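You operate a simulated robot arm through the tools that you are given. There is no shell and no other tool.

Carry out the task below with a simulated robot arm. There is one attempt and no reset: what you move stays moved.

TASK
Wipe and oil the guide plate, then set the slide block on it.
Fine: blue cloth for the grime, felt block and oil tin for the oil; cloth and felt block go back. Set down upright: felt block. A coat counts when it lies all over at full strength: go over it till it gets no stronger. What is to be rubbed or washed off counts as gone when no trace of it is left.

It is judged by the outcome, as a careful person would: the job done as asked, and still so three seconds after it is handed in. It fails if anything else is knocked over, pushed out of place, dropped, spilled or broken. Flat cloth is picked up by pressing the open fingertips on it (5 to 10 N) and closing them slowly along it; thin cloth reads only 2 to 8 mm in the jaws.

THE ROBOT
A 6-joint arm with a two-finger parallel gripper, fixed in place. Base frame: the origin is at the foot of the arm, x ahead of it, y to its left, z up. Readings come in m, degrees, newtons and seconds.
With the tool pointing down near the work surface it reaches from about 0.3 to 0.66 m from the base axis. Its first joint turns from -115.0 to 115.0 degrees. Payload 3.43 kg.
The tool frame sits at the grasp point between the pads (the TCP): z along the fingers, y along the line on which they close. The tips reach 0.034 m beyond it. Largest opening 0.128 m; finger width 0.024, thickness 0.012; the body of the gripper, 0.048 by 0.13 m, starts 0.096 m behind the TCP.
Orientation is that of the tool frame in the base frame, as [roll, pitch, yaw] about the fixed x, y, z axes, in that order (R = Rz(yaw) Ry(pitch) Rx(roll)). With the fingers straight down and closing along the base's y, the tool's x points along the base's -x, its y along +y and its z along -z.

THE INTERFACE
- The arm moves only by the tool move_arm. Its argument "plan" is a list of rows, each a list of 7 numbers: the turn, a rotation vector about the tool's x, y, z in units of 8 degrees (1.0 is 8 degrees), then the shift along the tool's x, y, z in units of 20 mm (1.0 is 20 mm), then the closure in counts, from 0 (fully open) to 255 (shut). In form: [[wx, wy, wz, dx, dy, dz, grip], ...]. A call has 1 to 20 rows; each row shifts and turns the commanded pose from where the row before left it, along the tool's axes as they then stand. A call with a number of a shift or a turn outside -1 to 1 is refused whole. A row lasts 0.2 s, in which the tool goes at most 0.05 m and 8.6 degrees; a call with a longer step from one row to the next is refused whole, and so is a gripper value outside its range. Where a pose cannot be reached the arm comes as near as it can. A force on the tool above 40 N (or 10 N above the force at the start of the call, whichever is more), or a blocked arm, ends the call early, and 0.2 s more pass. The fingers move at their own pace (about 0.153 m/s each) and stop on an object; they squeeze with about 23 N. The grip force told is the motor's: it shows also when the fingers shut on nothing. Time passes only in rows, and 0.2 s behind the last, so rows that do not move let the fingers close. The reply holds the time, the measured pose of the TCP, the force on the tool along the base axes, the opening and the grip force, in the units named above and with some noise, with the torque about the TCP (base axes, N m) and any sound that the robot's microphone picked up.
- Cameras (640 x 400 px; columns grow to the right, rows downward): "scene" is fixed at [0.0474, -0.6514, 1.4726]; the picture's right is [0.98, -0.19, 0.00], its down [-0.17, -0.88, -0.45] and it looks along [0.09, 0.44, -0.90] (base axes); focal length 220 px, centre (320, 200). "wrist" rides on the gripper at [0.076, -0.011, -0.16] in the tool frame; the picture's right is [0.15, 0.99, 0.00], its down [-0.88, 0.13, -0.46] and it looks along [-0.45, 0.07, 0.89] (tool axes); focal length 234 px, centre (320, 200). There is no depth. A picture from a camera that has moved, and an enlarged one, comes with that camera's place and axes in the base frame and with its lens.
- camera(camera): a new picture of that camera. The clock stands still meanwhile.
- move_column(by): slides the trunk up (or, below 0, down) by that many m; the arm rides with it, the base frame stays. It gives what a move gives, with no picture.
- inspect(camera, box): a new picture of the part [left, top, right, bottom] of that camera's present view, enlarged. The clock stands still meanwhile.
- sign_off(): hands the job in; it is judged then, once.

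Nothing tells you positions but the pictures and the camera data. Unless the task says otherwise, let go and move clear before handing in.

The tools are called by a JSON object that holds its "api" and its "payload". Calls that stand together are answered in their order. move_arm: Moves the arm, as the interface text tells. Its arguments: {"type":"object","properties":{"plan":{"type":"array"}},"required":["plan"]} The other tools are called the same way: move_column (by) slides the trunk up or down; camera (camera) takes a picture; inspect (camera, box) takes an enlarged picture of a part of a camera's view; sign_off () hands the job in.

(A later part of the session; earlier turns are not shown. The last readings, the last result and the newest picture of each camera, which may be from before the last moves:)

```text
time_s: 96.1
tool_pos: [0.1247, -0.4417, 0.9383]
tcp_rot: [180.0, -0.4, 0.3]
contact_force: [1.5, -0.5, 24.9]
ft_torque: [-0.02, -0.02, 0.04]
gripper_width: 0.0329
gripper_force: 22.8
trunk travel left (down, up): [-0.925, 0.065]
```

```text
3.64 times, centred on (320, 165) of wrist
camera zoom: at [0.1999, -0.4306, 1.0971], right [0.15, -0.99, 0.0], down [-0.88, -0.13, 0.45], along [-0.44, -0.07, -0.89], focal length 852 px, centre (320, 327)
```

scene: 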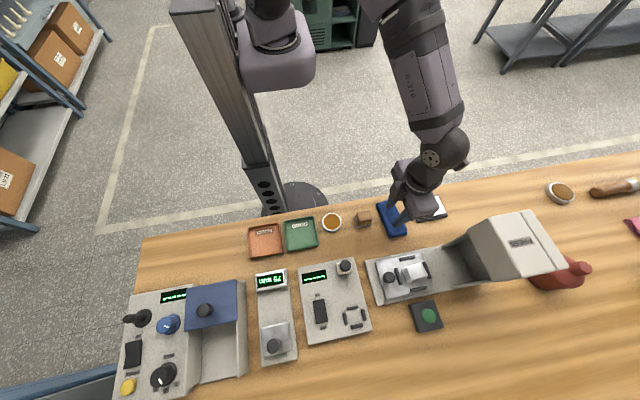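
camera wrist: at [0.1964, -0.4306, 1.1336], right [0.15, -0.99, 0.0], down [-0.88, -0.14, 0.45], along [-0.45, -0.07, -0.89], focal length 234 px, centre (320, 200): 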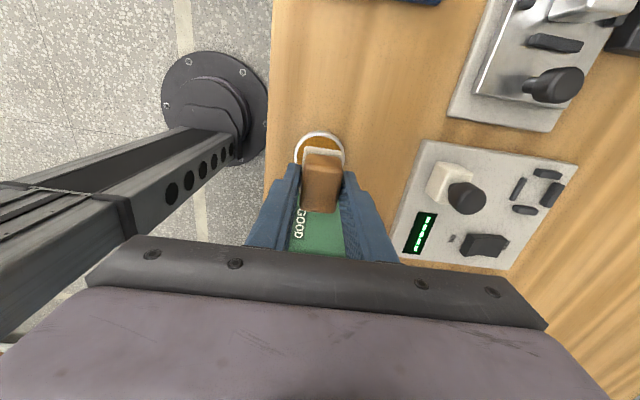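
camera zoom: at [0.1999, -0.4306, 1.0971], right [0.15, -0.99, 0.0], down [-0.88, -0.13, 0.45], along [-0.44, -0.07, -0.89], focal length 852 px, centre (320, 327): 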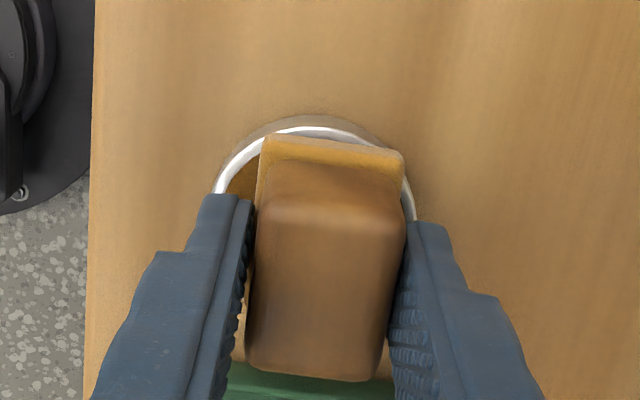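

The felt pad has turned amber: it's charged with oil. I'll ease off, lift slowly and let it drain a moment above the tin.

{"api": "move_arm", "payload": {"plan": [[0, 0, 0, 0, 0, -0.05, 255], [0, 0, 0, 0, 0, 0, 255], [0, 0, 0, 0, 0, 0, 255], [0, 0, 0, 0, 0, -0.2, 255], [0, 0, 0, 0, 0, -0.3, 255], [0, 0, 0, 0, 0, 0, 255], [0, 0, 0, 0, 0, 0, 255], [0, 0, 0, 0, 0, 0, 255], [0, 0, 0, 0, 0, 0, 255], [0, 0, 0, 0, 0, 0, 255], [0, 0, 0, 0, 0, -0.5, 255], [0, 0, 0, 0, 0, -1, 255], [0, 0, 0, 0, 0, -1, 255], [0, 0, 0, 0, 0, 0, 255]]}}

{"api": "camera", "payload": {"camera": "wrist"}}

{"api": "inspect", "payload": {"camera": "scene", "box": [290, 180, 390, 250]}}

```text
time_s: 99.1
tool_pos: [0.1261, -0.442, 0.9958]
tcp_rot: [-179.8, -0.3, 0.4]
contact_force: [-0.8, 0.0, -0.6]
ft_torque: [-0.02, 0.0, -0.03]
gripper_width: 0.0329
gripper_force: 22.6
trunk travel left (down, up): [-0.925, 0.065]
```

```text
taken
camera wrist: at [0.2012, -0.4321, 1.1563], right [0.15, -0.99, 0.0], down [-0.88, -0.14, 0.45], along [-0.45, -0.07, -0.89], focal length 234 px, centre (320, 200)
```

wrist: 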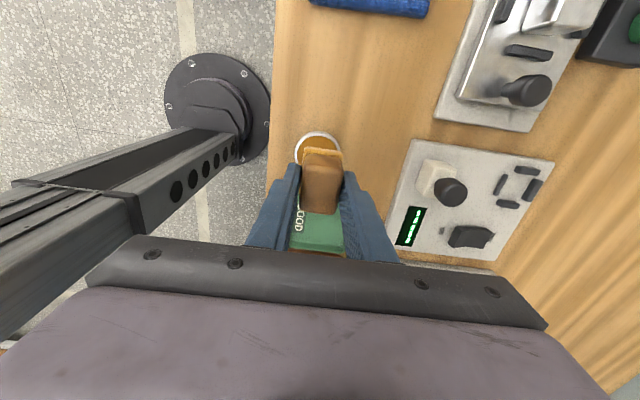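

```text
5.71 times, centred on (340, 215) of scene
camera zoom: at [0.0474, -0.6514, 1.4726], right [0.98, -0.19, 0.0], down [-0.17, -0.88, -0.45], along [0.09, 0.44, -0.9], focal length 1258 px, centre (206, 114)
```

zoom: 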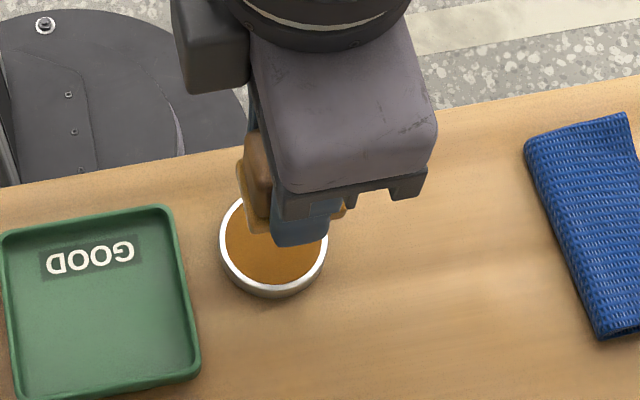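

The tin is undisturbed and no drips show. I'll carry the oiled felt over to the plate.

{"api": "move_arm", "payload": {"plan": [[0, 0, 0, 0.9, 0, 0, 255], [0, 0, 0, 0.9, 0, 0, 255], [0, 0, 0, 0.9, 0, 0, 255], [0, 0, 0, 0.9, 0, 0, 255], [0, 0, 0, 0.9, 0, 0, 255], [0, 0, 0, 0.9, 0, 0, 255], [0, 0, 0, 0.9, 0, 0, 255], [0, 0, 0, 0.9, 0, 0, 255], [0, 0, 0, 0.9, 0, 0, 255], [0, 0, 0, 0.9, 0, 0, 255], [0, 0, 0, 0.9, 0, 0, 255], [0, 0, 0, 0.9, 0, 0, 255], [0, 0, 0, 0.9, 0, 0, 255], [0, 0, 0, 0.9, 0, 0, 255], [0, 0, 0, 0.9, 0, 0, 255], [0, 0, 0, 0, 0, 1, 255], [0, 0, 0, 0, 0, 1, 255], [0, 0, 0, 0, 0, 0, 255]]}}

{"api": "camera", "payload": {"camera": "wrist"}}

{"api": "inspect", "payload": {"camera": "scene", "box": [390, 170, 470, 230]}}

```text
time_s: 102.9
tool_pos: [0.3959, -0.4416, 0.9595]
tcp_rot: [-179.8, -0.3, 0.3]
contact_force: [-0.3, -0.4, -0.5]
ft_torque: [-0.05, -0.04, -0.04]
gripper_width: 0.0328
gripper_force: 23.0
trunk travel left (down, up): [-0.925, 0.065]
```

```text
taken
camera wrist: at [0.4707, -0.4301, 1.1184], right [0.15, -0.99, 0.0], down [-0.88, -0.14, 0.45], along [-0.44, -0.07, -0.89], focal length 234 px, centre (320, 200)
```

wrist: 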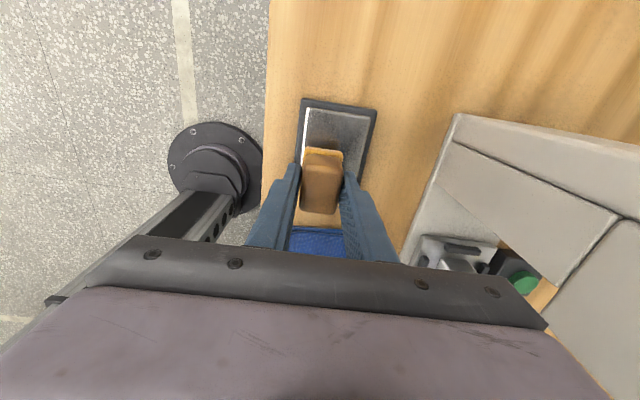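

```text
6.67 times, centred on (430, 200) of scene
camera zoom: at [0.0474, -0.6514, 1.4726], right [0.98, -0.19, 0.0], down [-0.17, -0.88, -0.45], along [0.09, 0.44, -0.9], focal length 1468 px, centre (-413, 200)
```

zoom: 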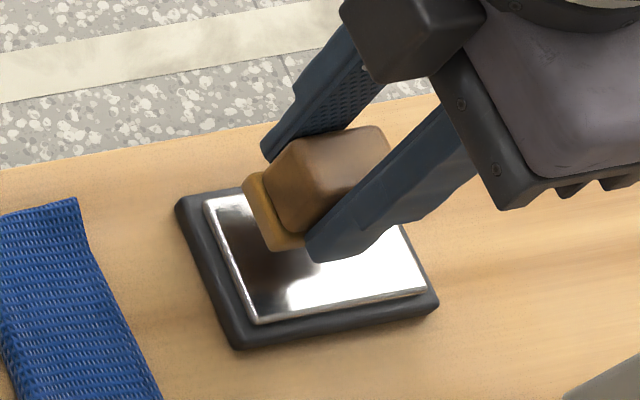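

{"api": "move_arm", "payload": {"plan": [[0, 0, 0, -0.1, -0.2, 0.4, 255], [0, 0, 0, 0, 0, 0.4, 255], [0, 0, 0, 0, 0, 0, 255]]}}

{"api": "move_arm", "payload": {"plan": [[0, 0, 0, 0, 0, 0.1, 255], [0, 0, 0, 0, 0, 0, 255]]}}

```text
time_s: 103.7
tool_pos: [0.3948, -0.4363, 0.9431]
tcp_rot: [-179.7, -0.3, 0.3]
contact_force: [-0.7, 0.1, -0.7]
ft_torque: [-0.02, 0.01, -0.01]
gripper_width: 0.0328
gripper_force: 22.5
trunk travel left (down, up): [-0.925, 0.065]
```

```text
time_s: 104.3
tool_pos: [0.3949, -0.4379, 0.9408]
tcp_rot: [-179.8, -0.4, 0.3]
contact_force: [0.3, 0.3, 1.9]
ft_torque: [-0.02, -0.02, 0.04]
gripper_width: 0.0327
gripper_force: 22.4
trunk travel left (down, up): [-0.925, 0.065]
```

The felt is touching the plate. I'll add slight pressure and raster over the whole surface.

{"api": "move_arm", "payload": {"plan": [[0, 0, 0, 0, 0, 0.05, 255], [0, 0, 0, -0.1, -0.1, 0, 255], [0, 0, 0, 0.5, 0, 0, 255], [0, 0, 0, 0.5, 0, 0, 255], [0, 0, 0, 0.5, 0, 0, 255], [0, 0, 0, 0.5, 0, 0, 255], [0, 0, 0, 0, 0.5, 0, 255], [0, 0, 0, -0.5, 0, 0, 255], [0, 0, 0, -0.5, 0, 0, 255], [0, 0, 0, -0.5, 0, 0, 255], [0, 0, 0, -0.5, 0, 0, 255], [0, 0, 0, 0, 0.5, 0, 255], [0, 0, 0, 0.5, 0, 0, 255], [0, 0, 0, 0.5, 0, 0, 255], [0, 0, 0, 0.5, 0, 0, 255], [0, 0, 0, 0.5, 0, 0, 255], [0, 0, 0, 0, 0.4, 0, 255], [0, 0, 0, -0.5, 0, 0, 255], [0, 0, 0, -0.5, 0, 0, 255]]}}

{"api": "inspect", "payload": {"camera": "scene", "box": [390, 170, 470, 230]}}

{"api": "inspect", "payload": {"camera": "wrist", "box": [260, 90, 400, 220]}}

```text
time_s: 108.3
tool_pos: [0.411, -0.4602, 0.9388]
tcp_rot: [-179.9, -0.3, 0.3]
contact_force: [1.6, 0.3, 9.7]
ft_torque: [-0.02, -0.11, -0.02]
gripper_width: 0.0331
gripper_force: 23.8
trunk travel left (down, up): [-0.925, 0.065]
```

```text
6.67 times, centred on (430, 200) of scene
camera zoom: at [0.0474, -0.6514, 1.4726], right [0.98, -0.19, 0.0], down [-0.17, -0.88, -0.45], along [0.09, 0.44, -0.9], focal length 1468 px, centre (-413, 200)
```

zoom: 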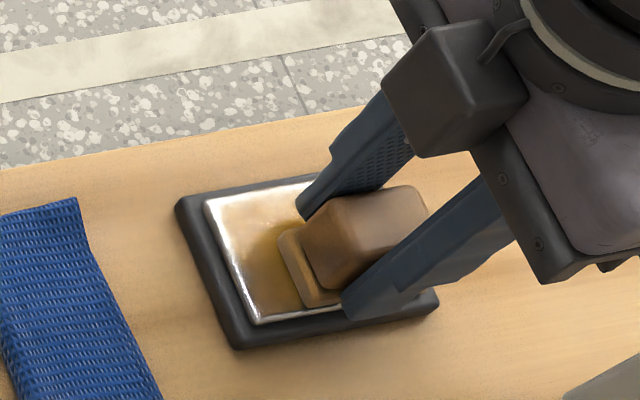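

```text
3.08 times, centred on (330, 155) of wrist
camera zoom: at [0.4859, -0.4508, 1.0999], right [0.15, -0.99, 0.0], down [-0.88, -0.13, 0.45], along [-0.44, -0.07, -0.89], focal length 720 px, centre (289, 338)
```

zoom: 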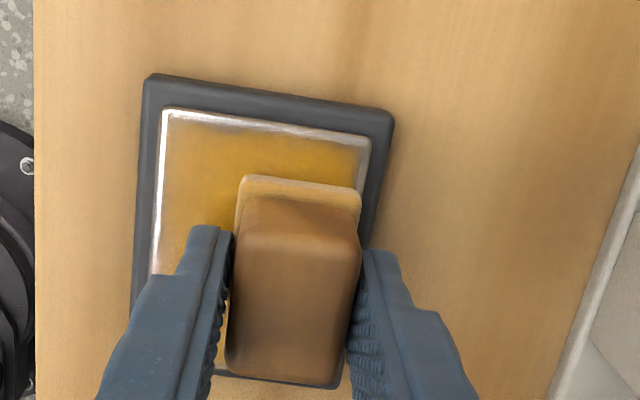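

Oil is going on well, but the edges are still bare and the felt is running dry. I'll finish with wider strokes, then recharge.

{"api": "move_arm", "payload": {"plan": [[0, 0, 0, -0.4, 0.3, 0, 255], [0, 0, 0, -0.4, 0, 0, 255], [0, 0, 0, -0.4, 0, 0, 255], [0, 0, 0, 0, -0.5, 0, 255], [0, 0, 0, 0, -0.6, 0, 255], [0, 0, 0, 0, -0.6, 0, 255], [0, 0, 0, 0.6, 0, 0, 255], [0, 0, 0, 0.6, 0, 0, 255], [0, 0, 0, 0.6, 0, 0, 255], [0, 0, 0, 0.6, 0, 0, 255], [0, 0, 0, 0, 0.6, 0, 255], [0, 0, 0, 0, 0.6, 0, 255], [0, 0, 0, 0, 0.5, 0, 255], [0, 0, 0, -0.6, 0, 0, 255], [0, 0, 0, -0.6, 0, 0, 255]]}}

{"api": "inspect", "payload": {"camera": "wrist", "box": [260, 90, 400, 220]}}

```text
time_s: 111.5
tool_pos: [0.4124, -0.4693, 0.94]
tcp_rot: [-179.9, -0.4, 0.2]
contact_force: [1.8, 0.3, 8.0]
ft_torque: [0.05, -0.09, -0.01]
gripper_width: 0.033
gripper_force: 23.2
trunk travel left (down, up): [-0.925, 0.065]
```

```text
3.08 times, centred on (330, 155) of wrist
camera zoom: at [0.4862, -0.458, 1.0997], right [0.15, -0.99, 0.0], down [-0.88, -0.14, 0.45], along [-0.44, -0.07, -0.89], focal length 720 px, centre (289, 338)
```

zoom: 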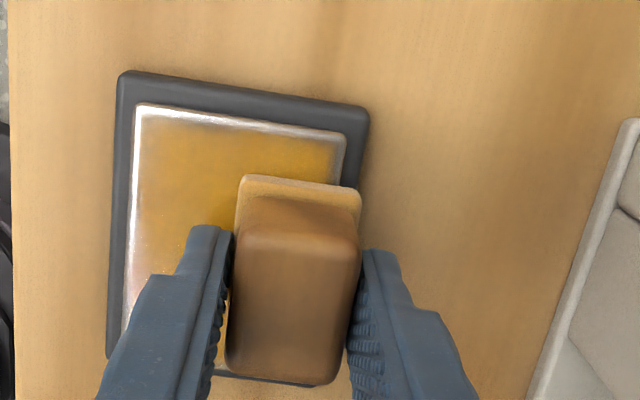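

The edges are still thinner. I'll go back to the tin and recharge the felt.

{"api": "move_arm", "payload": {"plan": [[0, 0, 0, 0, 0, -0.8, 255], [0, 0, 0, 0, 0, -1, 255], [0, 0, 0, 0, 0, -1, 255], [0, 0, 0, -0.9, -0.1, 0, 255], [0, 0, 0, -0.9, -0.1, 0, 255], [0, 0, 0, -0.9, -0.1, 0, 255], [0, 0, 0, -0.9, -0.1, 0, 255], [0, 0, 0, -0.9, -0.1, 0, 255], [0, 0, 0, -0.9, -0.1, 0, 255], [0, 0, 0, -0.9, -0.1, 0, 255], [0, 0, 0, -0.9, -0.1, 0, 255], [0, 0, 0, -0.9, -0.1, 0, 255], [0, 0, 0, -0.9, -0.1, 0, 255], [0, 0, 0, -0.9, -0.1, 0, 255], [0, 0, 0, -0.9, -0.1, 0, 255], [0, 0, 0, -0.9, -0.1, 0, 255], [0, 0, 0, -0.9, -0.05, 0, 255], [0, 0, 0, -0.9, 0, 0, 255], [0, 0, 0, -0.87, 0, 0, 255], [0, 0, 0, 0, 0, 0, 255]]}}

{"api": "inspect", "payload": {"camera": "scene", "box": [400, 190, 456, 225]}}

{"api": "inspect", "payload": {"camera": "wrist", "box": [260, 110, 380, 220]}}

```text
time_s: 115.7
tool_pos: [0.125, -0.4436, 0.9933]
tcp_rot: [-179.9, -0.3, 0.3]
contact_force: [-0.2, 0.3, -0.2]
ft_torque: [-0.01, 0.04, 0.02]
gripper_width: 0.0327
gripper_force: 22.4
trunk travel left (down, up): [-0.925, 0.065]
```

```text
11.43 times, centred on (428, 208) of scene
camera zoom: at [0.0474, -0.6514, 1.4726], right [0.98, -0.19, 0.0], down [-0.17, -0.88, -0.45], along [0.09, 0.44, -0.9], focal length 2516 px, centre (-914, 114)
```

zoom: 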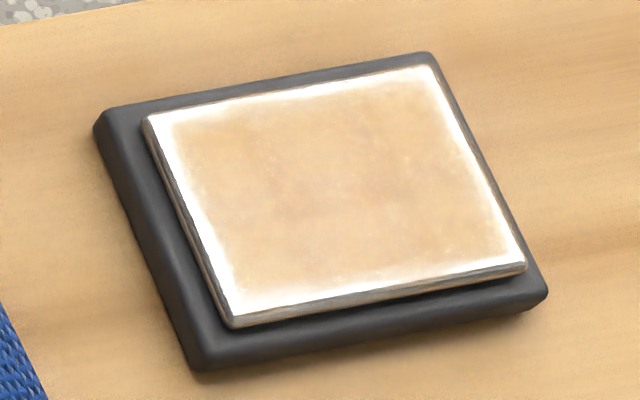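

```text
3.64 times, centred on (320, 165) of wrist
camera zoom: at [0.1995, -0.4332, 1.1522], right [0.15, -0.99, 0.0], down [-0.88, -0.14, 0.45], along [-0.45, -0.07, -0.89], focal length 852 px, centre (320, 327)
```

zoom: 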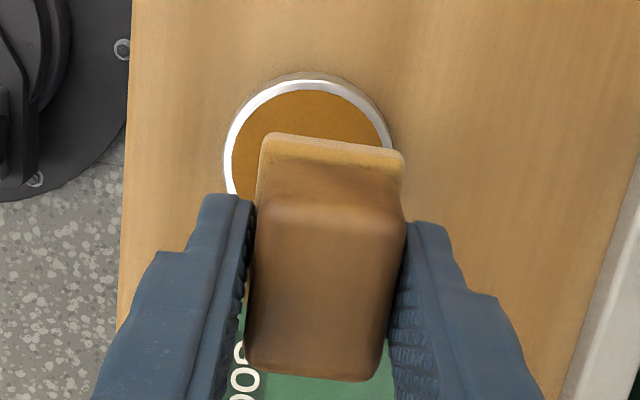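

The middle is coated, but a 5–7 mm rim around the edge is bare, so the felt's centre must go right out to the edges. I'll recharge first.

{"api": "move_arm", "payload": {"plan": [[0, 0, 0, 0, -0.1, 1, 255], [0, 0, 0, 0, 0, 1, 255], [0, 0, 0, 0, 0, 0.5, 255], [0, 0, 0, 0, 0, 0.15, 255], [0, 0, 0, 0, 0, 0, 255]]}}

{"api": "move_arm", "payload": {"plan": [[0, 0, 0, 0, 0, 0.1, 255], [0, 0, 0, 0, 0, 0, 255]]}}

```text
time_s: 116.9
tool_pos: [0.124, -0.44, 0.9404]
tcp_rot: [-179.9, -0.3, 0.3]
contact_force: [-0.4, 0.1, -0.8]
ft_torque: [0.02, -0.02, 0.02]
gripper_width: 0.0326
gripper_force: 23.2
trunk travel left (down, up): [-0.925, 0.065]
```

```text
time_s: 117.5
tool_pos: [0.1231, -0.4393, 0.938]
tcp_rot: [-179.8, -0.3, 0.3]
contact_force: [0.5, -0.2, -0.1]
ft_torque: [-0.02, -0.02, 0.0]
gripper_width: 0.0329
gripper_force: 23.2
trunk travel left (down, up): [-0.925, 0.065]
```

{"api": "move_arm", "payload": {"plan": [[0, 0, 0, 0, 0, 0.07, 255], [0, 0, 0, 0, 0, 0, 255]]}}

```text
time_s: 118.1
tool_pos: [0.1234, -0.4417, 0.9372]
tcp_rot: [-179.8, -0.3, 0.3]
contact_force: [-0.3, 0.2, 0.1]
ft_torque: [0.01, -0.02, -0.01]
gripper_width: 0.0327
gripper_force: 22.2
trunk travel left (down, up): [-0.925, 0.065]
```

{"api": "move_arm", "payload": {"plan": [[0, 0, 0, 0, 0, 0.07, 255], [0, 0, 0, 0, 0, 0, 255]]}}

{"api": "inspect", "payload": {"camera": "wrist", "box": [260, 110, 380, 220]}}

```text
time_s: 118.7
tool_pos: [0.1237, -0.4408, 0.9367]
tcp_rot: [180.0, -0.4, 0.3]
contact_force: [1.1, 0.7, 9.9]
ft_torque: [0.09, 0.0, 0.0]
gripper_width: 0.033
gripper_force: 22.5
trunk travel left (down, up): [-0.925, 0.065]
```

```text
3.64 times, centred on (320, 165) of wrist
camera zoom: at [0.1986, -0.4301, 1.0966], right [0.15, -0.99, 0.0], down [-0.88, -0.13, 0.45], along [-0.44, -0.07, -0.89], focal length 852 px, centre (320, 327)
```

zoom: 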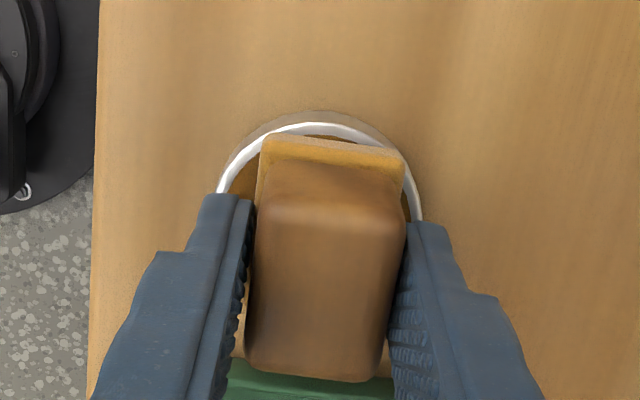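

{"api": "move_arm", "payload": {"plan": [[0, 0, 0, 0, 0, 0.04, 255], [0, 0, 0, 0, 0, 0, 255], [0, 0, 0, 0, 0, 0, 255], [0, 0, 0, 0, 0, 0, 255], [0, 0, 0, 0, 0, 0, 255], [0, 0, 0, 0, 0, 0, 255]]}}

{"api": "inspect", "payload": {"camera": "wrist", "box": [260, 110, 380, 220]}}

```text
time_s: 120.1
tool_pos: [0.1239, -0.4403, 0.9373]
tcp_rot: [179.9, -0.5, 0.3]
contact_force: [1.6, -1.6, 25.0]
ft_torque: [-0.09, -0.1, 0.0]
gripper_width: 0.0331
gripper_force: 22.8
trunk travel left (down, up): [-0.925, 0.065]
```

```text
3.64 times, centred on (320, 165) of wrist
camera zoom: at [0.1984, -0.4296, 1.0962], right [0.15, -0.99, 0.0], down [-0.88, -0.13, 0.45], along [-0.44, -0.07, -0.89], focal length 852 px, centre (320, 327)
```

zoom: 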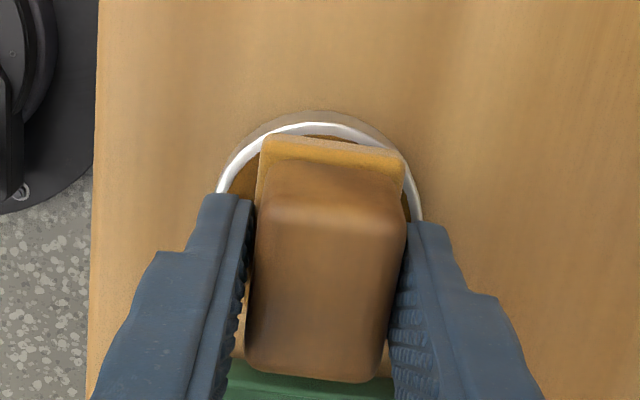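

{"api": "move_arm", "payload": {"plan": [[0, 0, 0, 0, 0, -0.1, 255], [0, 0, 0, 0, 0, -0.2, 255], [0, 0, 0, 0, 0, -0.3, 255], [0, 0, 0, 0, 0, 0, 255], [0, 0, 0, 0, 0, 0, 255], [0, 0, 0, 0, 0, 0, 255], [0, 0, 0, 0, 0, -0.6, 255], [0, 0, 0, 0, 0, -0.8, 255], [0, 0, 0, 0, 0, -0.8, 255]]}}

{"api": "move_arm", "payload": {"plan": [[0, 0, 0, 0.9, -0.06, 0, 255], [0, 0, 0, 0.9, -0.06, 0, 255], [0, 0, 0, 0.9, -0.06, 0, 255], [0, 0, 0, 0.9, -0.06, 0, 255], [0, 0, 0, 0.9, -0.06, 0, 255], [0, 0, 0, 0.9, -0.06, 0, 255], [0, 0, 0, 0.9, -0.06, 0, 255], [0, 0, 0, 0.9, -0.06, 0, 255], [0, 0, 0, 0.9, -0.06, 0, 255], [0, 0, 0, 0.9, -0.06, 0, 255], [0, 0, 0, 0.9, -0.06, 0, 255], [0, 0, 0, 0.9, -0.06, 0, 255], [0, 0, 0, 0.9, -0.05, 0, 255], [0, 0, 0, 0.9, -0.05, 0, 255], [0, 0, 0, 0, 0, 1, 255], [0, 0, 0, 0, 0, 1, 255], [0, 0, 0, 0, 0, 0, 255]]}}

```text
time_s: 122.1
tool_pos: [0.1233, -0.441, 0.9914]
tcp_rot: [-179.7, -0.2, 0.3]
contact_force: [0.5, -0.5, -0.3]
ft_torque: [0.0, 0.01, -0.02]
gripper_width: 0.0329
gripper_force: 22.8
trunk travel left (down, up): [-0.925, 0.065]
```

```text
time_s: 125.7
tool_pos: [0.377, -0.424, 0.9528]
tcp_rot: [-179.9, -0.4, 0.4]
contact_force: [-0.2, 0.5, -0.8]
ft_torque: [-0.01, 0.02, 0.02]
gripper_width: 0.033
gripper_force: 22.8
trunk travel left (down, up): [-0.925, 0.065]
```

{"api": "move_arm", "payload": {"plan": [[0, 0, 0, 0, 0, 0.5, 255], [0, 0, 0, 0, 0, 0.1, 255], [0, 0, 0, 0, 0, 0, 255]]}}

{"api": "move_arm", "payload": {"plan": [[0, 0, 0, 0, 0, 0.08, 255], [0, 0, 0, 0, 0, 0, 255]]}}

```text
time_s: 126.5
tool_pos: [0.3773, -0.4234, 0.9405]
tcp_rot: [-179.8, -0.3, 0.3]
contact_force: [0.3, 0.2, -0.2]
ft_torque: [0.01, 0.0, -0.03]
gripper_width: 0.0329
gripper_force: 23.3
trunk travel left (down, up): [-0.925, 0.065]
```

```text
time_s: 127.1
tool_pos: [0.3777, -0.4237, 0.9401]
tcp_rot: [-179.8, -0.5, 0.3]
contact_force: [0.3, 1.3, 7.6]
ft_torque: [-0.01, -0.02, 0.02]
gripper_width: 0.0328
gripper_force: 23.2
trunk travel left (down, up): [-0.925, 0.065]
```

Now I'll trace the perimeter with the felt's centre along the plate's edges.

{"api": "move_arm", "payload": {"plan": [[0, 0, 0, -0.15, 0, 0, 255], [0, 0, 0, 0.45, 0, 0, 255], [0, 0, 0, 0.45, 0, 0, 255], [0, 0, 0, 0.45, 0, 0, 255], [0, 0, 0, 0.45, 0, 0, 255], [0, 0, 0, 0.45, 0, 0, 255], [0, 0, 0, 0.45, 0, 0, 255], [0, 0, 0, 0.45, 0, 0, 255], [0, 0, 0, 0.45, 0, 0, 255], [0, 0, 0, 0, 0.4, 0, 255], [0, 0, 0, 0, 0.4, 0, 255], [0, 0, 0, 0, 0.4, 0, 255], [0, 0, 0, 0, 0.4, 0, 255], [0, 0, 0, 0, 0.4, 0, 255], [0, 0, 0, 0, 0.4, 0, 255], [0, 0, 0, 0, 0.2, 0, 255]]}}

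{"api": "inspect", "payload": {"camera": "scene", "box": [390, 170, 470, 230]}}

```text
time_s: 130.5
tool_pos: [0.4394, -0.4667, 0.9407]
tcp_rot: [-179.8, -0.2, 0.4]
contact_force: [0.0, 0.3, -0.8]
ft_torque: [0.02, -0.01, -0.03]
gripper_width: 0.0327
gripper_force: 22.9
out of reach, approached as far as the arm can: row 15
trunk travel left (down, up): [-0.925, 0.065]
```

```text
6.67 times, centred on (430, 200) of scene
camera zoom: at [0.0474, -0.6514, 1.4726], right [0.98, -0.19, 0.0], down [-0.17, -0.88, -0.45], along [0.09, 0.44, -0.9], focal length 1468 px, centre (-413, 200)
```

zoom: 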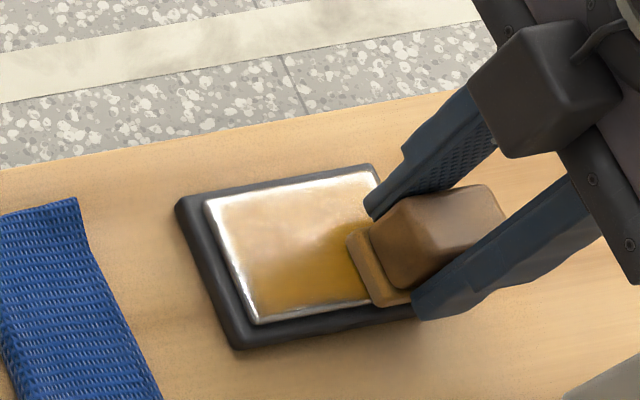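

The arm ran out of reach at the far corner, so I'll need the trunk lower. First I'll see how the coat looks so far.

{"api": "inspect", "payload": {"camera": "wrist", "box": [240, 90, 420, 240]}}

{"api": "inspect", "payload": {"camera": "scene", "box": [400, 190, 456, 225]}}

{"api": "camera", "payload": {"camera": "scene"}}

```text
2.67 times, centred on (330, 165) of wrist
camera zoom: at [0.5142, -0.4569, 1.1004], right [0.15, -0.99, 0.0], down [-0.88, -0.14, 0.45], along [-0.45, -0.07, -0.89], focal length 624 px, centre (293, 293)
```

zoom: 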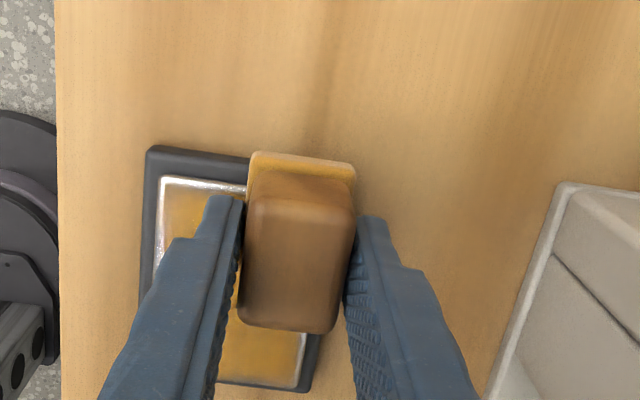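

```text
11.43 times, centred on (428, 208) of scene
camera zoom: at [0.0474, -0.6514, 1.4726], right [0.98, -0.19, 0.0], down [-0.17, -0.88, -0.45], along [0.09, 0.44, -0.9], focal length 2516 px, centre (-914, 114)
```

zoom: 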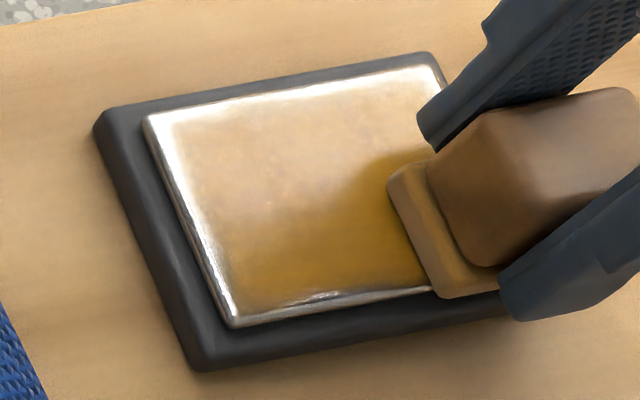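

```text
taken
```

scene: 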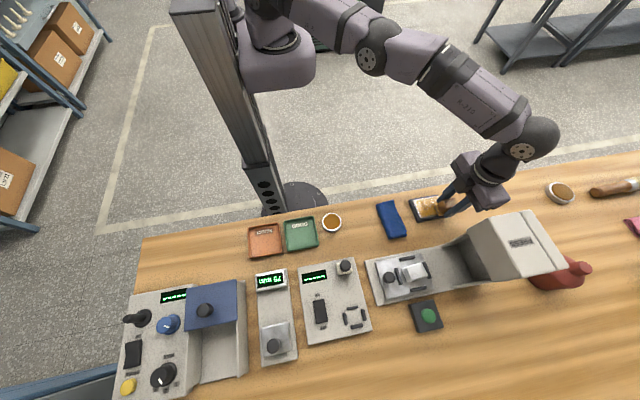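

The arm is nearly straight from a high shoulder. I'll raise the tool by 0.16 m and lower the trunk by the same amount, to gain reach near the table.

{"api": "move_arm", "payload": {"plan": [[0, 0, 0, 0, 0, -1, 255], [0, 0, 0, -0.8, -0.5, -1, 255], [0, 0, 0, -0.8, -0.5, -1, 255], [0, 0, 0, 0, 0, -1, 255], [0, 0, 0, 0, 0, -1, 255], [0, 0, 0, 0, 0, -1, 255], [0, 0, 0, 0, 0, -1, 255], [0, 0, 0, 0, 0, -1, 255], [0, 0, 0, 0, 0, -1, 255], [0, 0, 0, 0, 0, -1, 255], [0, 0, 0, 0, 0, 0, 255]]}}

{"api": "move_column", "payload": {"by": -0.15}}

{"api": "camera", "payload": {"camera": "scene"}}

```text
time_s: 132.9
tool_pos: [0.4181, -0.4636, 1.1359]
tcp_rot: [-179.8, -0.3, 0.4]
contact_force: [-0.2, -0.3, -0.6]
ft_torque: [-0.01, -0.03, -0.02]
gripper_width: 0.033
gripper_force: 23.3
out of reach, approached as far as the arm can: row 2, 3, 7, 9, 10
trunk travel left (down, up): [-0.925, 0.065]
```

```text
time_s: 134.6
tool_pos: [0.4174, -0.4642, 0.9847]
tcp_rot: [-179.7, -0.3, 0.3]
contact_force: [-0.5, -0.2, -1.1]
ft_torque: [-0.03, -0.01, -0.01]
gripper_width: 0.0331
gripper_force: 23.3
trunk travel left (down, up): [-0.775, 0.215]
```

```text
taken
```

scene: 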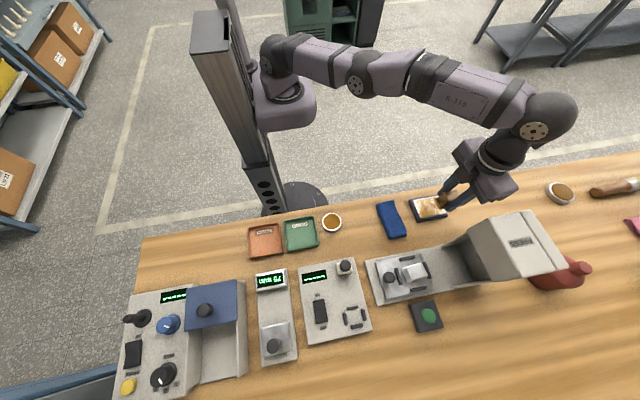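

Reach is actually best with the wrist level with the shoulder, which is near the original height. I'll raise the trunk by 0.10 m, keeping a little of the drop.

{"api": "move_column", "payload": {"by": 0.1}}

{"api": "move_arm", "payload": {"plan": [[0, 0, 0, 0, 0, 1, 255], [0, 0, 0, 0, 0, 1, 255], [0, 0, 0, 0, 0, 1, 255], [0, 0, 0, 0, 0, 1, 255], [0, 0, 0, 0, 0, 1, 255], [0, 0, 0, 0, 0, 1, 255], [0, 0, 0, 0, 0, 0, 255]]}}

{"api": "inspect", "payload": {"camera": "wrist", "box": [240, 70, 420, 220]}}

```text
time_s: 136.0
tool_pos: [0.4186, -0.4649, 1.0854]
tcp_rot: [-179.8, -0.3, 0.3]
contact_force: [0.0, -0.4, 0.5]
ft_torque: [0.0, -0.02, -0.01]
gripper_width: 0.0329
gripper_force: 23.0
trunk travel left (down, up): [-0.875, 0.115]
```

```text
time_s: 137.6
tool_pos: [0.4201, -0.466, 0.9654]
tcp_rot: [-179.8, -0.3, 0.3]
contact_force: [-0.1, -0.4, 0.2]
ft_torque: [0.01, -0.03, 0.01]
gripper_width: 0.0329
gripper_force: 22.5
trunk travel left (down, up): [-0.875, 0.115]
```

```text
2.67 times, centred on (330, 145) of wrist
camera zoom: at [0.4954, -0.4552, 1.126], right [0.15, -0.99, 0.0], down [-0.88, -0.14, 0.45], along [-0.45, -0.07, -0.89], focal length 624 px, centre (293, 347)
```

zoom: 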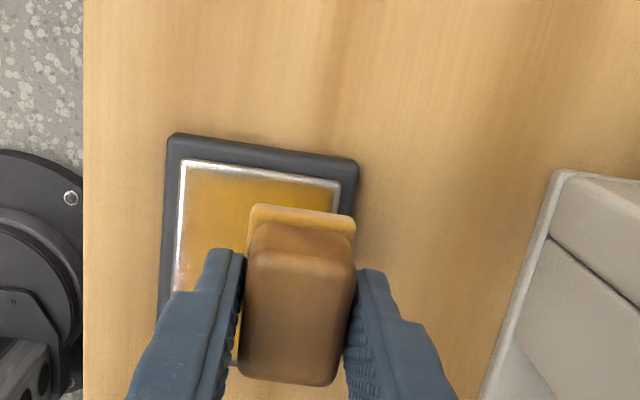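

{"api": "move_arm", "payload": {"plan": [[0, 0, 0, 0, 0.35, 0.6, 255], [0, 0, 0, 0, 0, 0.6, 255], [0, 0, 0, 0, 0, 0.1, 255], [0, 0, 0, 0, 0, 0, 255]]}}

{"api": "move_arm", "payload": {"plan": [[0, 0, 0, 0, 0, 0.08, 255], [0, 0, 0, 0, 0, 0, 255]]}}

```text
time_s: 138.6
tool_pos: [0.4194, -0.4716, 0.9395]
tcp_rot: [-179.8, -0.3, 0.3]
contact_force: [0.3, -0.4, 0.0]
ft_torque: [0.0, 0.01, -0.03]
gripper_width: 0.0329
gripper_force: 23.4
trunk travel left (down, up): [-0.875, 0.115]
```

```text
time_s: 139.2
tool_pos: [0.4201, -0.473, 0.9405]
tcp_rot: [-179.9, -0.3, 0.3]
contact_force: [-0.2, -1.0, 6.0]
ft_torque: [0.03, 0.03, 0.02]
gripper_width: 0.0331
gripper_force: 23.6
trunk travel left (down, up): [-0.875, 0.115]
```

{"api": "move_arm", "payload": {"plan": [[0, 0, 0, 0.4, 0, 0.03, 255], [0, 0, 0, 0.4, -0.1, 0, 255], [0, 0, 0, 0.1, -0.4, 0, 255], [0, 0, 0, 0.1, -0.5, 0, 255], [0, 0, 0, 0.1, -0.5, 0, 255], [0, 0, 0, 0.1, -0.5, 0, 255], [0, 0, 0, 0, -0.5, 0, 255], [0, 0, 0, -0.5, 0, 0, 255], [0, 0, 0, -0.5, 0, 0, 255], [0, 0, 0, -0.5, 0, 0, 255], [0, 0, 0, -0.5, 0, 0, 255], [0, 0, 0, -0.5, 0, 0, 255], [0, 0, 0, -0.5, 0, 0, 255], [0, 0, 0, -0.3, 0, 0, 255]]}}

{"api": "inspect", "payload": {"camera": "wrist", "box": [240, 70, 420, 220]}}

{"api": "inspect", "payload": {"camera": "scene", "box": [400, 190, 456, 225]}}

```text
time_s: 142.2
tool_pos: [0.3777, -0.4222, 0.939]
tcp_rot: [179.9, -0.5, 0.3]
contact_force: [5.7, -0.6, 16.2]
ft_torque: [-0.06, -0.34, 0.02]
gripper_width: 0.0329
gripper_force: 22.9
trunk travel left (down, up): [-0.875, 0.115]
```

```text
2.67 times, centred on (330, 145) of wrist
camera zoom: at [0.4517, -0.4109, 1.099], right [0.15, -0.99, 0.0], down [-0.88, -0.13, 0.45], along [-0.44, -0.07, -0.89], focal length 624 px, centre (293, 347)
```

zoom: 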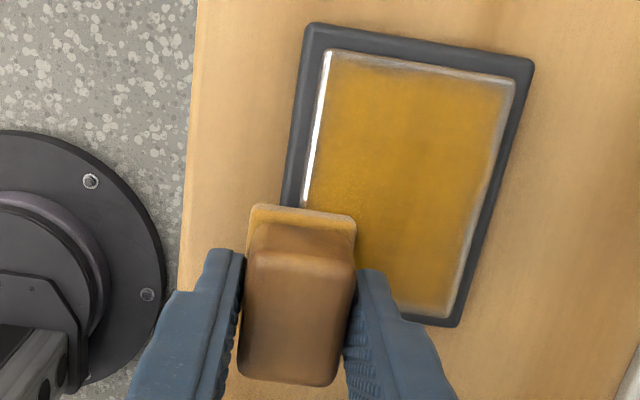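

```text
11.43 times, centred on (428, 208) of scene
camera zoom: at [0.0474, -0.6514, 1.4726], right [0.98, -0.19, 0.0], down [-0.17, -0.88, -0.45], along [0.09, 0.44, -0.9], focal length 2516 px, centre (-914, 114)
```

zoom: 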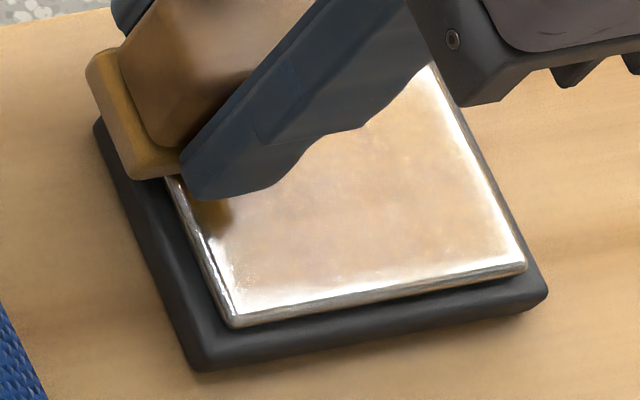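

Coverage is much better; only the +x and -y edge strips remain weaker. I'll continue down the -x edge and along the -y edge.

{"api": "move_arm", "payload": {"plan": [[0, 0, 0, 0, 0.5, 0, 255], [0, 0, 0, 0, 0.5, 0, 255], [0, 0, 0, 0, 0.5, 0, 255], [0, 0, 0, 0, 0.5, 0, 255], [0, 0, 0, 0, 0.5, 0, 255], [0, 0, 0, 0, 0.3, 0, 255], [0, 0, 0, 0.4, 0, 0, 255], [0, 0, 0, 0.4, 0, 0, 255], [0, 0, 0, 0.4, 0, 0, 255], [0, 0, 0, 0.4, 0, 0, 255], [0, 0, 0, 0.4, 0, 0, 255], [0, 0, 0, 0.3, 0, 0, 255], [0, 0, 0, -0.4, 0, 0, 255], [0, 0, 0, -0.4, 0, 0, 255], [0, 0, 0, 0.4, 0, 0, 255], [0, 0, 0, 0.4, 0, 0, 255]]}}

{"api": "inspect", "payload": {"camera": "wrist", "box": [240, 70, 420, 220]}}

```text
time_s: 145.6
tool_pos: [0.4208, -0.4779, 0.9382]
tcp_rot: [-180.0, -0.3, 0.2]
contact_force: [-4.9, -2.9, 16.1]
ft_torque: [-0.02, 0.19, 0.03]
gripper_width: 0.0329
gripper_force: 22.2
trunk travel left (down, up): [-0.875, 0.115]
```

```text
2.67 times, centred on (330, 145) of wrist
camera zoom: at [0.4957, -0.4666, 1.0983], right [0.15, -0.99, 0.0], down [-0.88, -0.13, 0.45], along [-0.44, -0.07, -0.89], focal length 624 px, centre (293, 347)
```

zoom: 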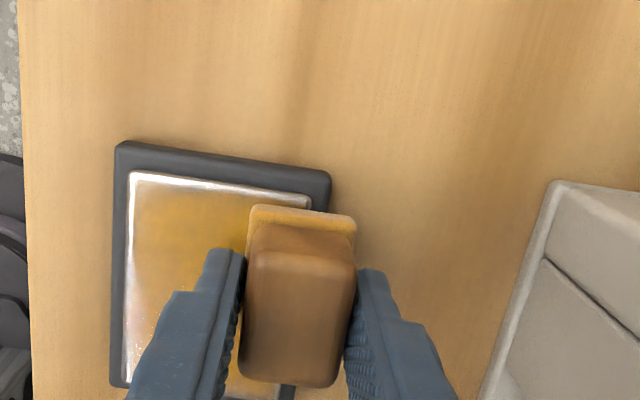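

{"api": "move_arm", "payload": {"plan": [[0, 0, 0, 0.35, -0.1, 0, 255], [0, 0, 0, 0.3, -0.2, 0, 255], [0, 0, 0, 0.25, -0.35, 0, 255], [0, 0, 0, 0.2, -0.4, 0, 255], [0, 0, 0, 0.2, -0.4, 0, 255], [0, 0, 0, 0, -0.4, 0, 255], [0, 0, 0, 0, -0.4, 0, 255], [0, 0, 0, 0, -0.4, 0, 255], [0, 0, 0, 0, 0.4, 0, 255], [0, 0, 0, 0, 0.4, 0, 255], [0, 0, 0, -0.1, 0.4, 0, 255], [0, 0, 0, -0.2, 0.4, 0, 255], [0, 0, 0, -0.1, 0.2, 0, 255], [0, 0, 0, 0.1, -0.2, 0, 255], [0, 0, 0, 0.2, -0.4, 0, 255], [0, 0, 0, -1, -0.4, 0, 255], [0, 0, 0, -1, 0, 0, 255]]}}

{"api": "inspect", "payload": {"camera": "wrist", "box": [240, 70, 420, 220]}}

```text
time_s: 149.2
tool_pos: [0.4068, -0.4388, 0.9383]
tcp_rot: [-180.0, -0.4, 0.4]
contact_force: [1.2, 0.1, 5.4]
ft_torque: [-0.01, -0.11, 0.02]
gripper_width: 0.0331
gripper_force: 23.2
trunk travel left (down, up): [-0.875, 0.115]
```

```text
2.67 times, centred on (330, 145) of wrist
camera zoom: at [0.4816, -0.4286, 1.0981], right [0.15, -0.99, 0.0], down [-0.88, -0.14, 0.45], along [-0.44, -0.07, -0.89], focal length 624 px, centre (293, 347)
```

zoom: 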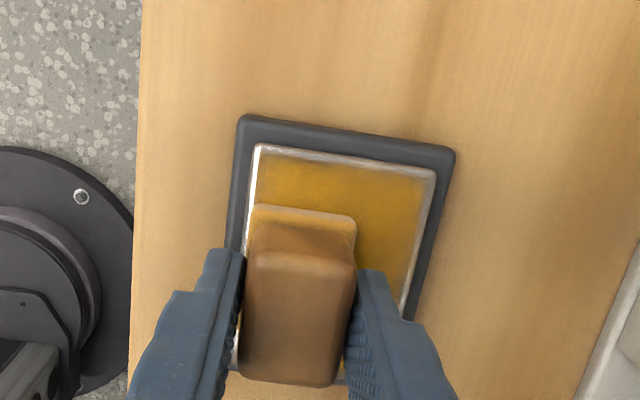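

The coat now reaches nearly everywhere. I'll recharge for another full pass, looking at the whole plate on the way.

{"api": "move_arm", "payload": {"plan": [[0, 0, 0, 0, 0, -0.8, 255], [0, 0, 0, 0, 0, -1, 255], [0, 0, 0, 0, 0, -1, 255], [0, 0, 0, -1, 0, 0, 255], [0, 0, 0, -1, 0, 0, 255], [0, 0, 0, -1, 0, 0, 255], [0, 0, 0, -1, 0, 0, 255], [0, 0, 0, -1, 0, 0, 255], [0, 0, 0, 0, 0, 0, 255]]}}

{"api": "inspect", "payload": {"camera": "wrist", "box": [240, 0, 400, 120]}}

{"api": "inspect", "payload": {"camera": "scene", "box": [400, 190, 456, 225]}}

```text
time_s: 151.2
tool_pos: [0.3058, -0.4417, 0.9934]
tcp_rot: [-179.8, -0.2, 0.3]
contact_force: [0.2, 0.9, -0.5]
ft_torque: [0.01, -0.01, -0.03]
gripper_width: 0.0331
gripper_force: 23.4
trunk travel left (down, up): [-0.875, 0.115]
```

```text
3.33 times, centred on (320, 60) of wrist
camera zoom: at [0.3813, -0.4318, 1.1533], right [0.15, -0.99, 0.0], down [-0.88, -0.14, 0.45], along [-0.45, -0.07, -0.89], focal length 781 px, centre (320, 667)
```

zoom: 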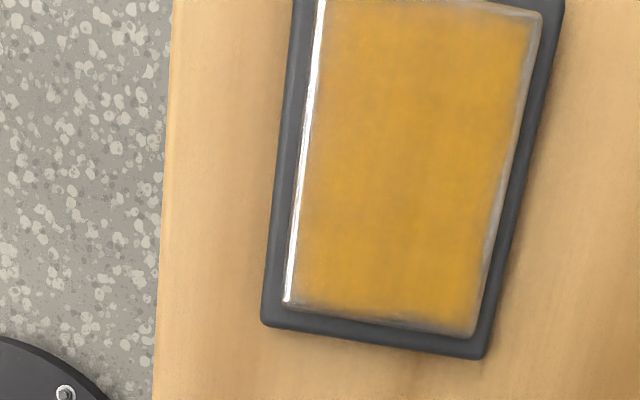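

```text
11.43 times, centred on (428, 208) of scene
camera zoom: at [0.0474, -0.6514, 1.4726], right [0.98, -0.19, 0.0], down [-0.17, -0.88, -0.45], along [0.09, 0.44, -0.9], focal length 2516 px, centre (-914, 114)
```

zoom: 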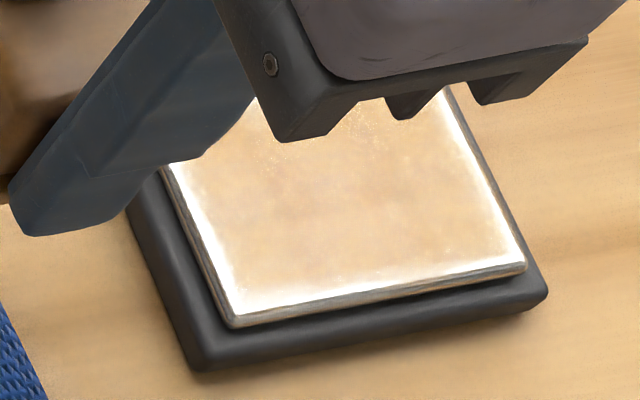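

{"api": "move_arm", "payload": {"plan": [[0, 0, 0, -0.91, 0, 0, 255], [0, 0, 0, -0.91, 0, 0, 255], [0, 0, 0, -0.91, 0, 0, 255], [0, 0, 0, -0.91, 0, 0, 255], [0, 0, 0, -0.91, 0, 0, 255], [0, 0, 0, -0.91, 0, 0, 255], [0, 0, 0, -0.91, 0, 0, 255], [0, 0, 0, -0.91, 0, 0, 255], [0, 0, 0, -0.91, 0, 0, 255], [0, 0, 0, -0.91, 0, 0, 255], [0, 0, 0, 0, 0, 1, 255], [0, 0, 0, 0, 0, 1, 255], [0, 0, 0, 0, 0, 0.6, 255], [0, 0, 0, 0, 0, 0, 255]]}}

{"api": "inspect", "payload": {"camera": "wrist", "box": [260, 110, 380, 220]}}

```text
time_s: 154.2
tool_pos: [0.124, -0.4414, 0.9407]
tcp_rot: [-179.9, -0.3, 0.3]
contact_force: [-0.1, 0.5, -1.3]
ft_torque: [-0.02, 0.0, 0.0]
gripper_width: 0.0327
gripper_force: 22.8
trunk travel left (down, up): [-0.875, 0.115]
```

```text
3.64 times, centred on (320, 165) of wrist
camera zoom: at [0.1994, -0.4308, 1.1], right [0.15, -0.99, 0.0], down [-0.88, -0.14, 0.45], along [-0.45, -0.07, -0.89], focal length 852 px, centre (320, 327)
```

zoom: 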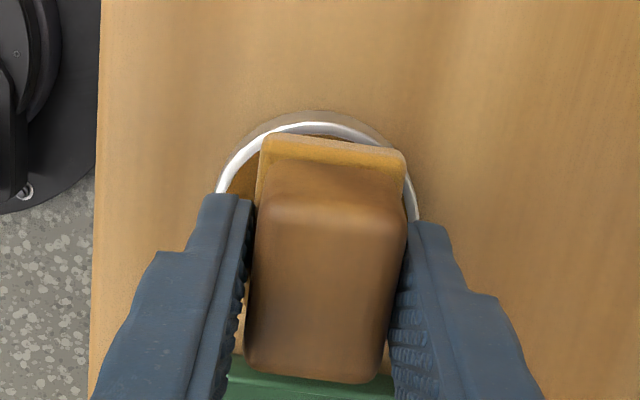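

{"api": "move_arm", "payload": {"plan": [[0, 0, 0, 0, 0, 0.1, 255], [0, 0, 0, 0, 0, 0.08, 255], [0, 0, 0, 0, 0, 0, 255]]}}

{"api": "move_arm", "payload": {"plan": [[0, 0, 0, 0, 0, 0.07, 255], [0, 0, 0, 0, 0, 0, 255]]}}

```text
time_s: 155.0
tool_pos: [0.1259, -0.4409, 0.937]
tcp_rot: [-179.9, -0.4, 0.3]
contact_force: [-0.3, 0.5, -0.4]
ft_torque: [-0.01, 0.0, -0.02]
gripper_width: 0.033
gripper_force: 22.8
trunk travel left (down, up): [-0.875, 0.115]
```

```text
time_s: 155.6
tool_pos: [0.1257, -0.4416, 0.9352]
tcp_rot: [-179.9, -0.4, 0.3]
contact_force: [-1.5, 0.5, 4.1]
ft_torque: [0.03, -0.09, 0.04]
gripper_width: 0.0328
gripper_force: 23.3
trunk travel left (down, up): [-0.875, 0.115]
```

{"api": "move_arm", "payload": {"plan": [[0, 0, 0, 0, 0, 0.08, 255], [0, 0, 0, 0, 0, 0, 255], [0, 0, 0, 0, 0, 0, 255], [0, 0, 0, 0, 0, 0, 255], [0, 0, 0, 0, 0, 0, 255], [0, 0, 0, 0, 0, 0, 255]]}}

{"api": "move_arm", "payload": {"plan": [[0, 0, 0, 0, 0, -0.1, 255], [0, 0, 0, 0, 0, -0.2, 255], [0, 0, 0, 0, 0, -0.3, 255], [0, 0, 0, 0, 0, 0, 255], [0, 0, 0, 0, 0, 0, 255], [0, 0, 0, 0, 0, 0, 255], [0, 0, 0, 0, 0, -0.6, 255], [0, 0, 0, 0, 0, -0.8, 255], [0, 0, 0, 0, 0, -0.8, 255]]}}

{"api": "move_arm", "payload": {"plan": [[0, 0, 0, 0.9, -0.06, 0, 255], [0, 0, 0, 0.9, -0.06, 0, 255], [0, 0, 0, 0.9, -0.06, 0, 255], [0, 0, 0, 0.9, -0.06, 0, 255], [0, 0, 0, 0.9, -0.06, 0, 255], [0, 0, 0, 0.9, -0.06, 0, 255], [0, 0, 0, 0.9, -0.06, 0, 255], [0, 0, 0, 0.9, -0.06, 0, 255], [0, 0, 0, 0.9, -0.06, 0, 255], [0, 0, 0, 0.9, -0.06, 0, 255], [0, 0, 0, 0.9, -0.06, 0, 255], [0, 0, 0, 0.9, -0.06, 0, 255], [0, 0, 0, 0.9, -0.05, 0, 255], [0, 0, 0, 0.75, -0.05, 0, 255], [0, 0, 0, 0, 0, 1, 255], [0, 0, 0, 0, 0, 1, 255], [0, 0, 0, 0, 0, 0.5, 255], [0, 0, 0, 0, 0, 0, 255]]}}

```text
time_s: 157.0
tool_pos: [0.1262, -0.4414, 0.9357]
tcp_rot: [179.9, -0.4, 0.3]
contact_force: [0.6, -2.4, 22.4]
ft_torque: [-0.02, -0.03, 0.0]
gripper_width: 0.033
gripper_force: 22.6
trunk travel left (down, up): [-0.875, 0.115]
```

```text
time_s: 159.0
tool_pos: [0.125, -0.4425, 0.9898]
tcp_rot: [-179.8, -0.2, 0.2]
contact_force: [-0.4, 0.4, -0.9]
ft_torque: [-0.02, 0.03, 0.0]
gripper_width: 0.0332
gripper_force: 23.2
trunk travel left (down, up): [-0.875, 0.115]
```

```text
time_s: 162.8
tool_pos: [0.3746, -0.4247, 0.9432]
tcp_rot: [-179.9, -0.3, 0.4]
contact_force: [0.1, 0.5, -1.1]
ft_torque: [-0.03, -0.03, 0.0]
gripper_width: 0.0329
gripper_force: 23.1
trunk travel left (down, up): [-0.875, 0.115]
```

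{"api": "move_arm", "payload": {"plan": [[0, 0, 0, -0.15, -0.15, 0.2, 255], [0, 0, 0, 0, 0, 0, 255]]}}

{"api": "move_arm", "payload": {"plan": [[0, 0, 0, 0, 0, 0.08, 255], [0, 0, 0, 0, 0, 0, 255]]}}

```text
time_s: 163.4
tool_pos: [0.3721, -0.4216, 0.9377]
tcp_rot: [-180.0, -0.4, 0.3]
contact_force: [1.7, -0.9, 3.2]
ft_torque: [-0.03, -0.11, -0.03]
gripper_width: 0.0327
gripper_force: 22.9
trunk travel left (down, up): [-0.875, 0.115]
```

```text
time_s: 164.0
tool_pos: [0.3716, -0.4217, 0.9375]
tcp_rot: [179.8, -0.6, 0.4]
contact_force: [2.5, -1.0, 18.4]
ft_torque: [-0.17, -0.29, -0.01]
gripper_width: 0.0332
gripper_force: 23.2
trunk travel left (down, up): [-0.875, 0.115]
```

{"api": "move_arm", "payload": {"plan": [[0, 0, 0, 0, 0.4, -0.02, 255], [0, 0, 0, 0, 0.4, 0, 255], [0, 0, 0, 0, 0.4, 0, 255], [0, 0, 0, 0, 0.4, 0, 255], [0, 0, 0, 0, 0.4, 0, 255], [0, 0, 0, 0, 0.4, 0, 255], [0, 0, 0, 0, 0.4, 0, 255], [0, 0, 0, 0.4, 0, 0, 255], [0, 0, 0, 0.4, 0, 0, 255], [0, 0, 0, 0.4, 0, 0, 255], [0, 0, 0, 0.4, 0, 0, 255], [0, 0, 0, 0.4, 0, 0, 255], [0, 0, 0, 0.4, 0, 0, 255], [0, 0, 0, 0.2, -0.1, 0, 255], [0, 0, 0, 0.2, -0.15, 0, 255], [0, 0, 0, 0.2, -0.2, 0, 255], [0, 0, 0, 0.2, -0.2, 0, 255]]}}

{"api": "inspect", "payload": {"camera": "wrist", "box": [240, 70, 420, 220]}}

```text
time_s: 167.6
tool_pos: [0.4351, -0.4641, 0.9369]
tcp_rot: [-179.9, -0.4, 0.3]
contact_force: [-2.4, -3.1, 10.9]
ft_torque: [-0.23, 0.19, 0.01]
gripper_width: 0.0331
gripper_force: 23.0
trunk travel left (down, up): [-0.875, 0.115]
```

```text
2.67 times, centred on (330, 145) of wrist
camera zoom: at [0.5091, -0.4531, 1.0971], right [0.15, -0.99, 0.0], down [-0.88, -0.13, 0.45], along [-0.44, -0.07, -0.89], focal length 624 px, centre (293, 347)
```

zoom: 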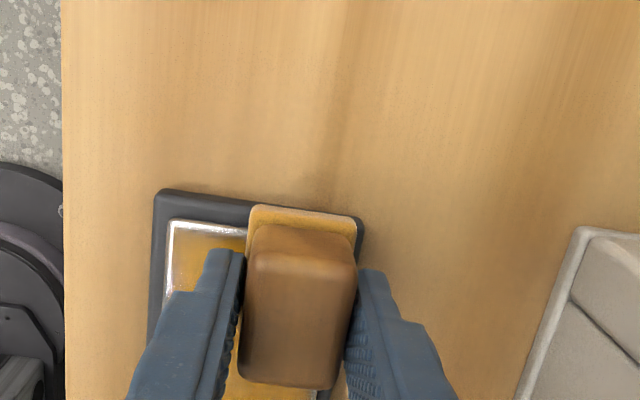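

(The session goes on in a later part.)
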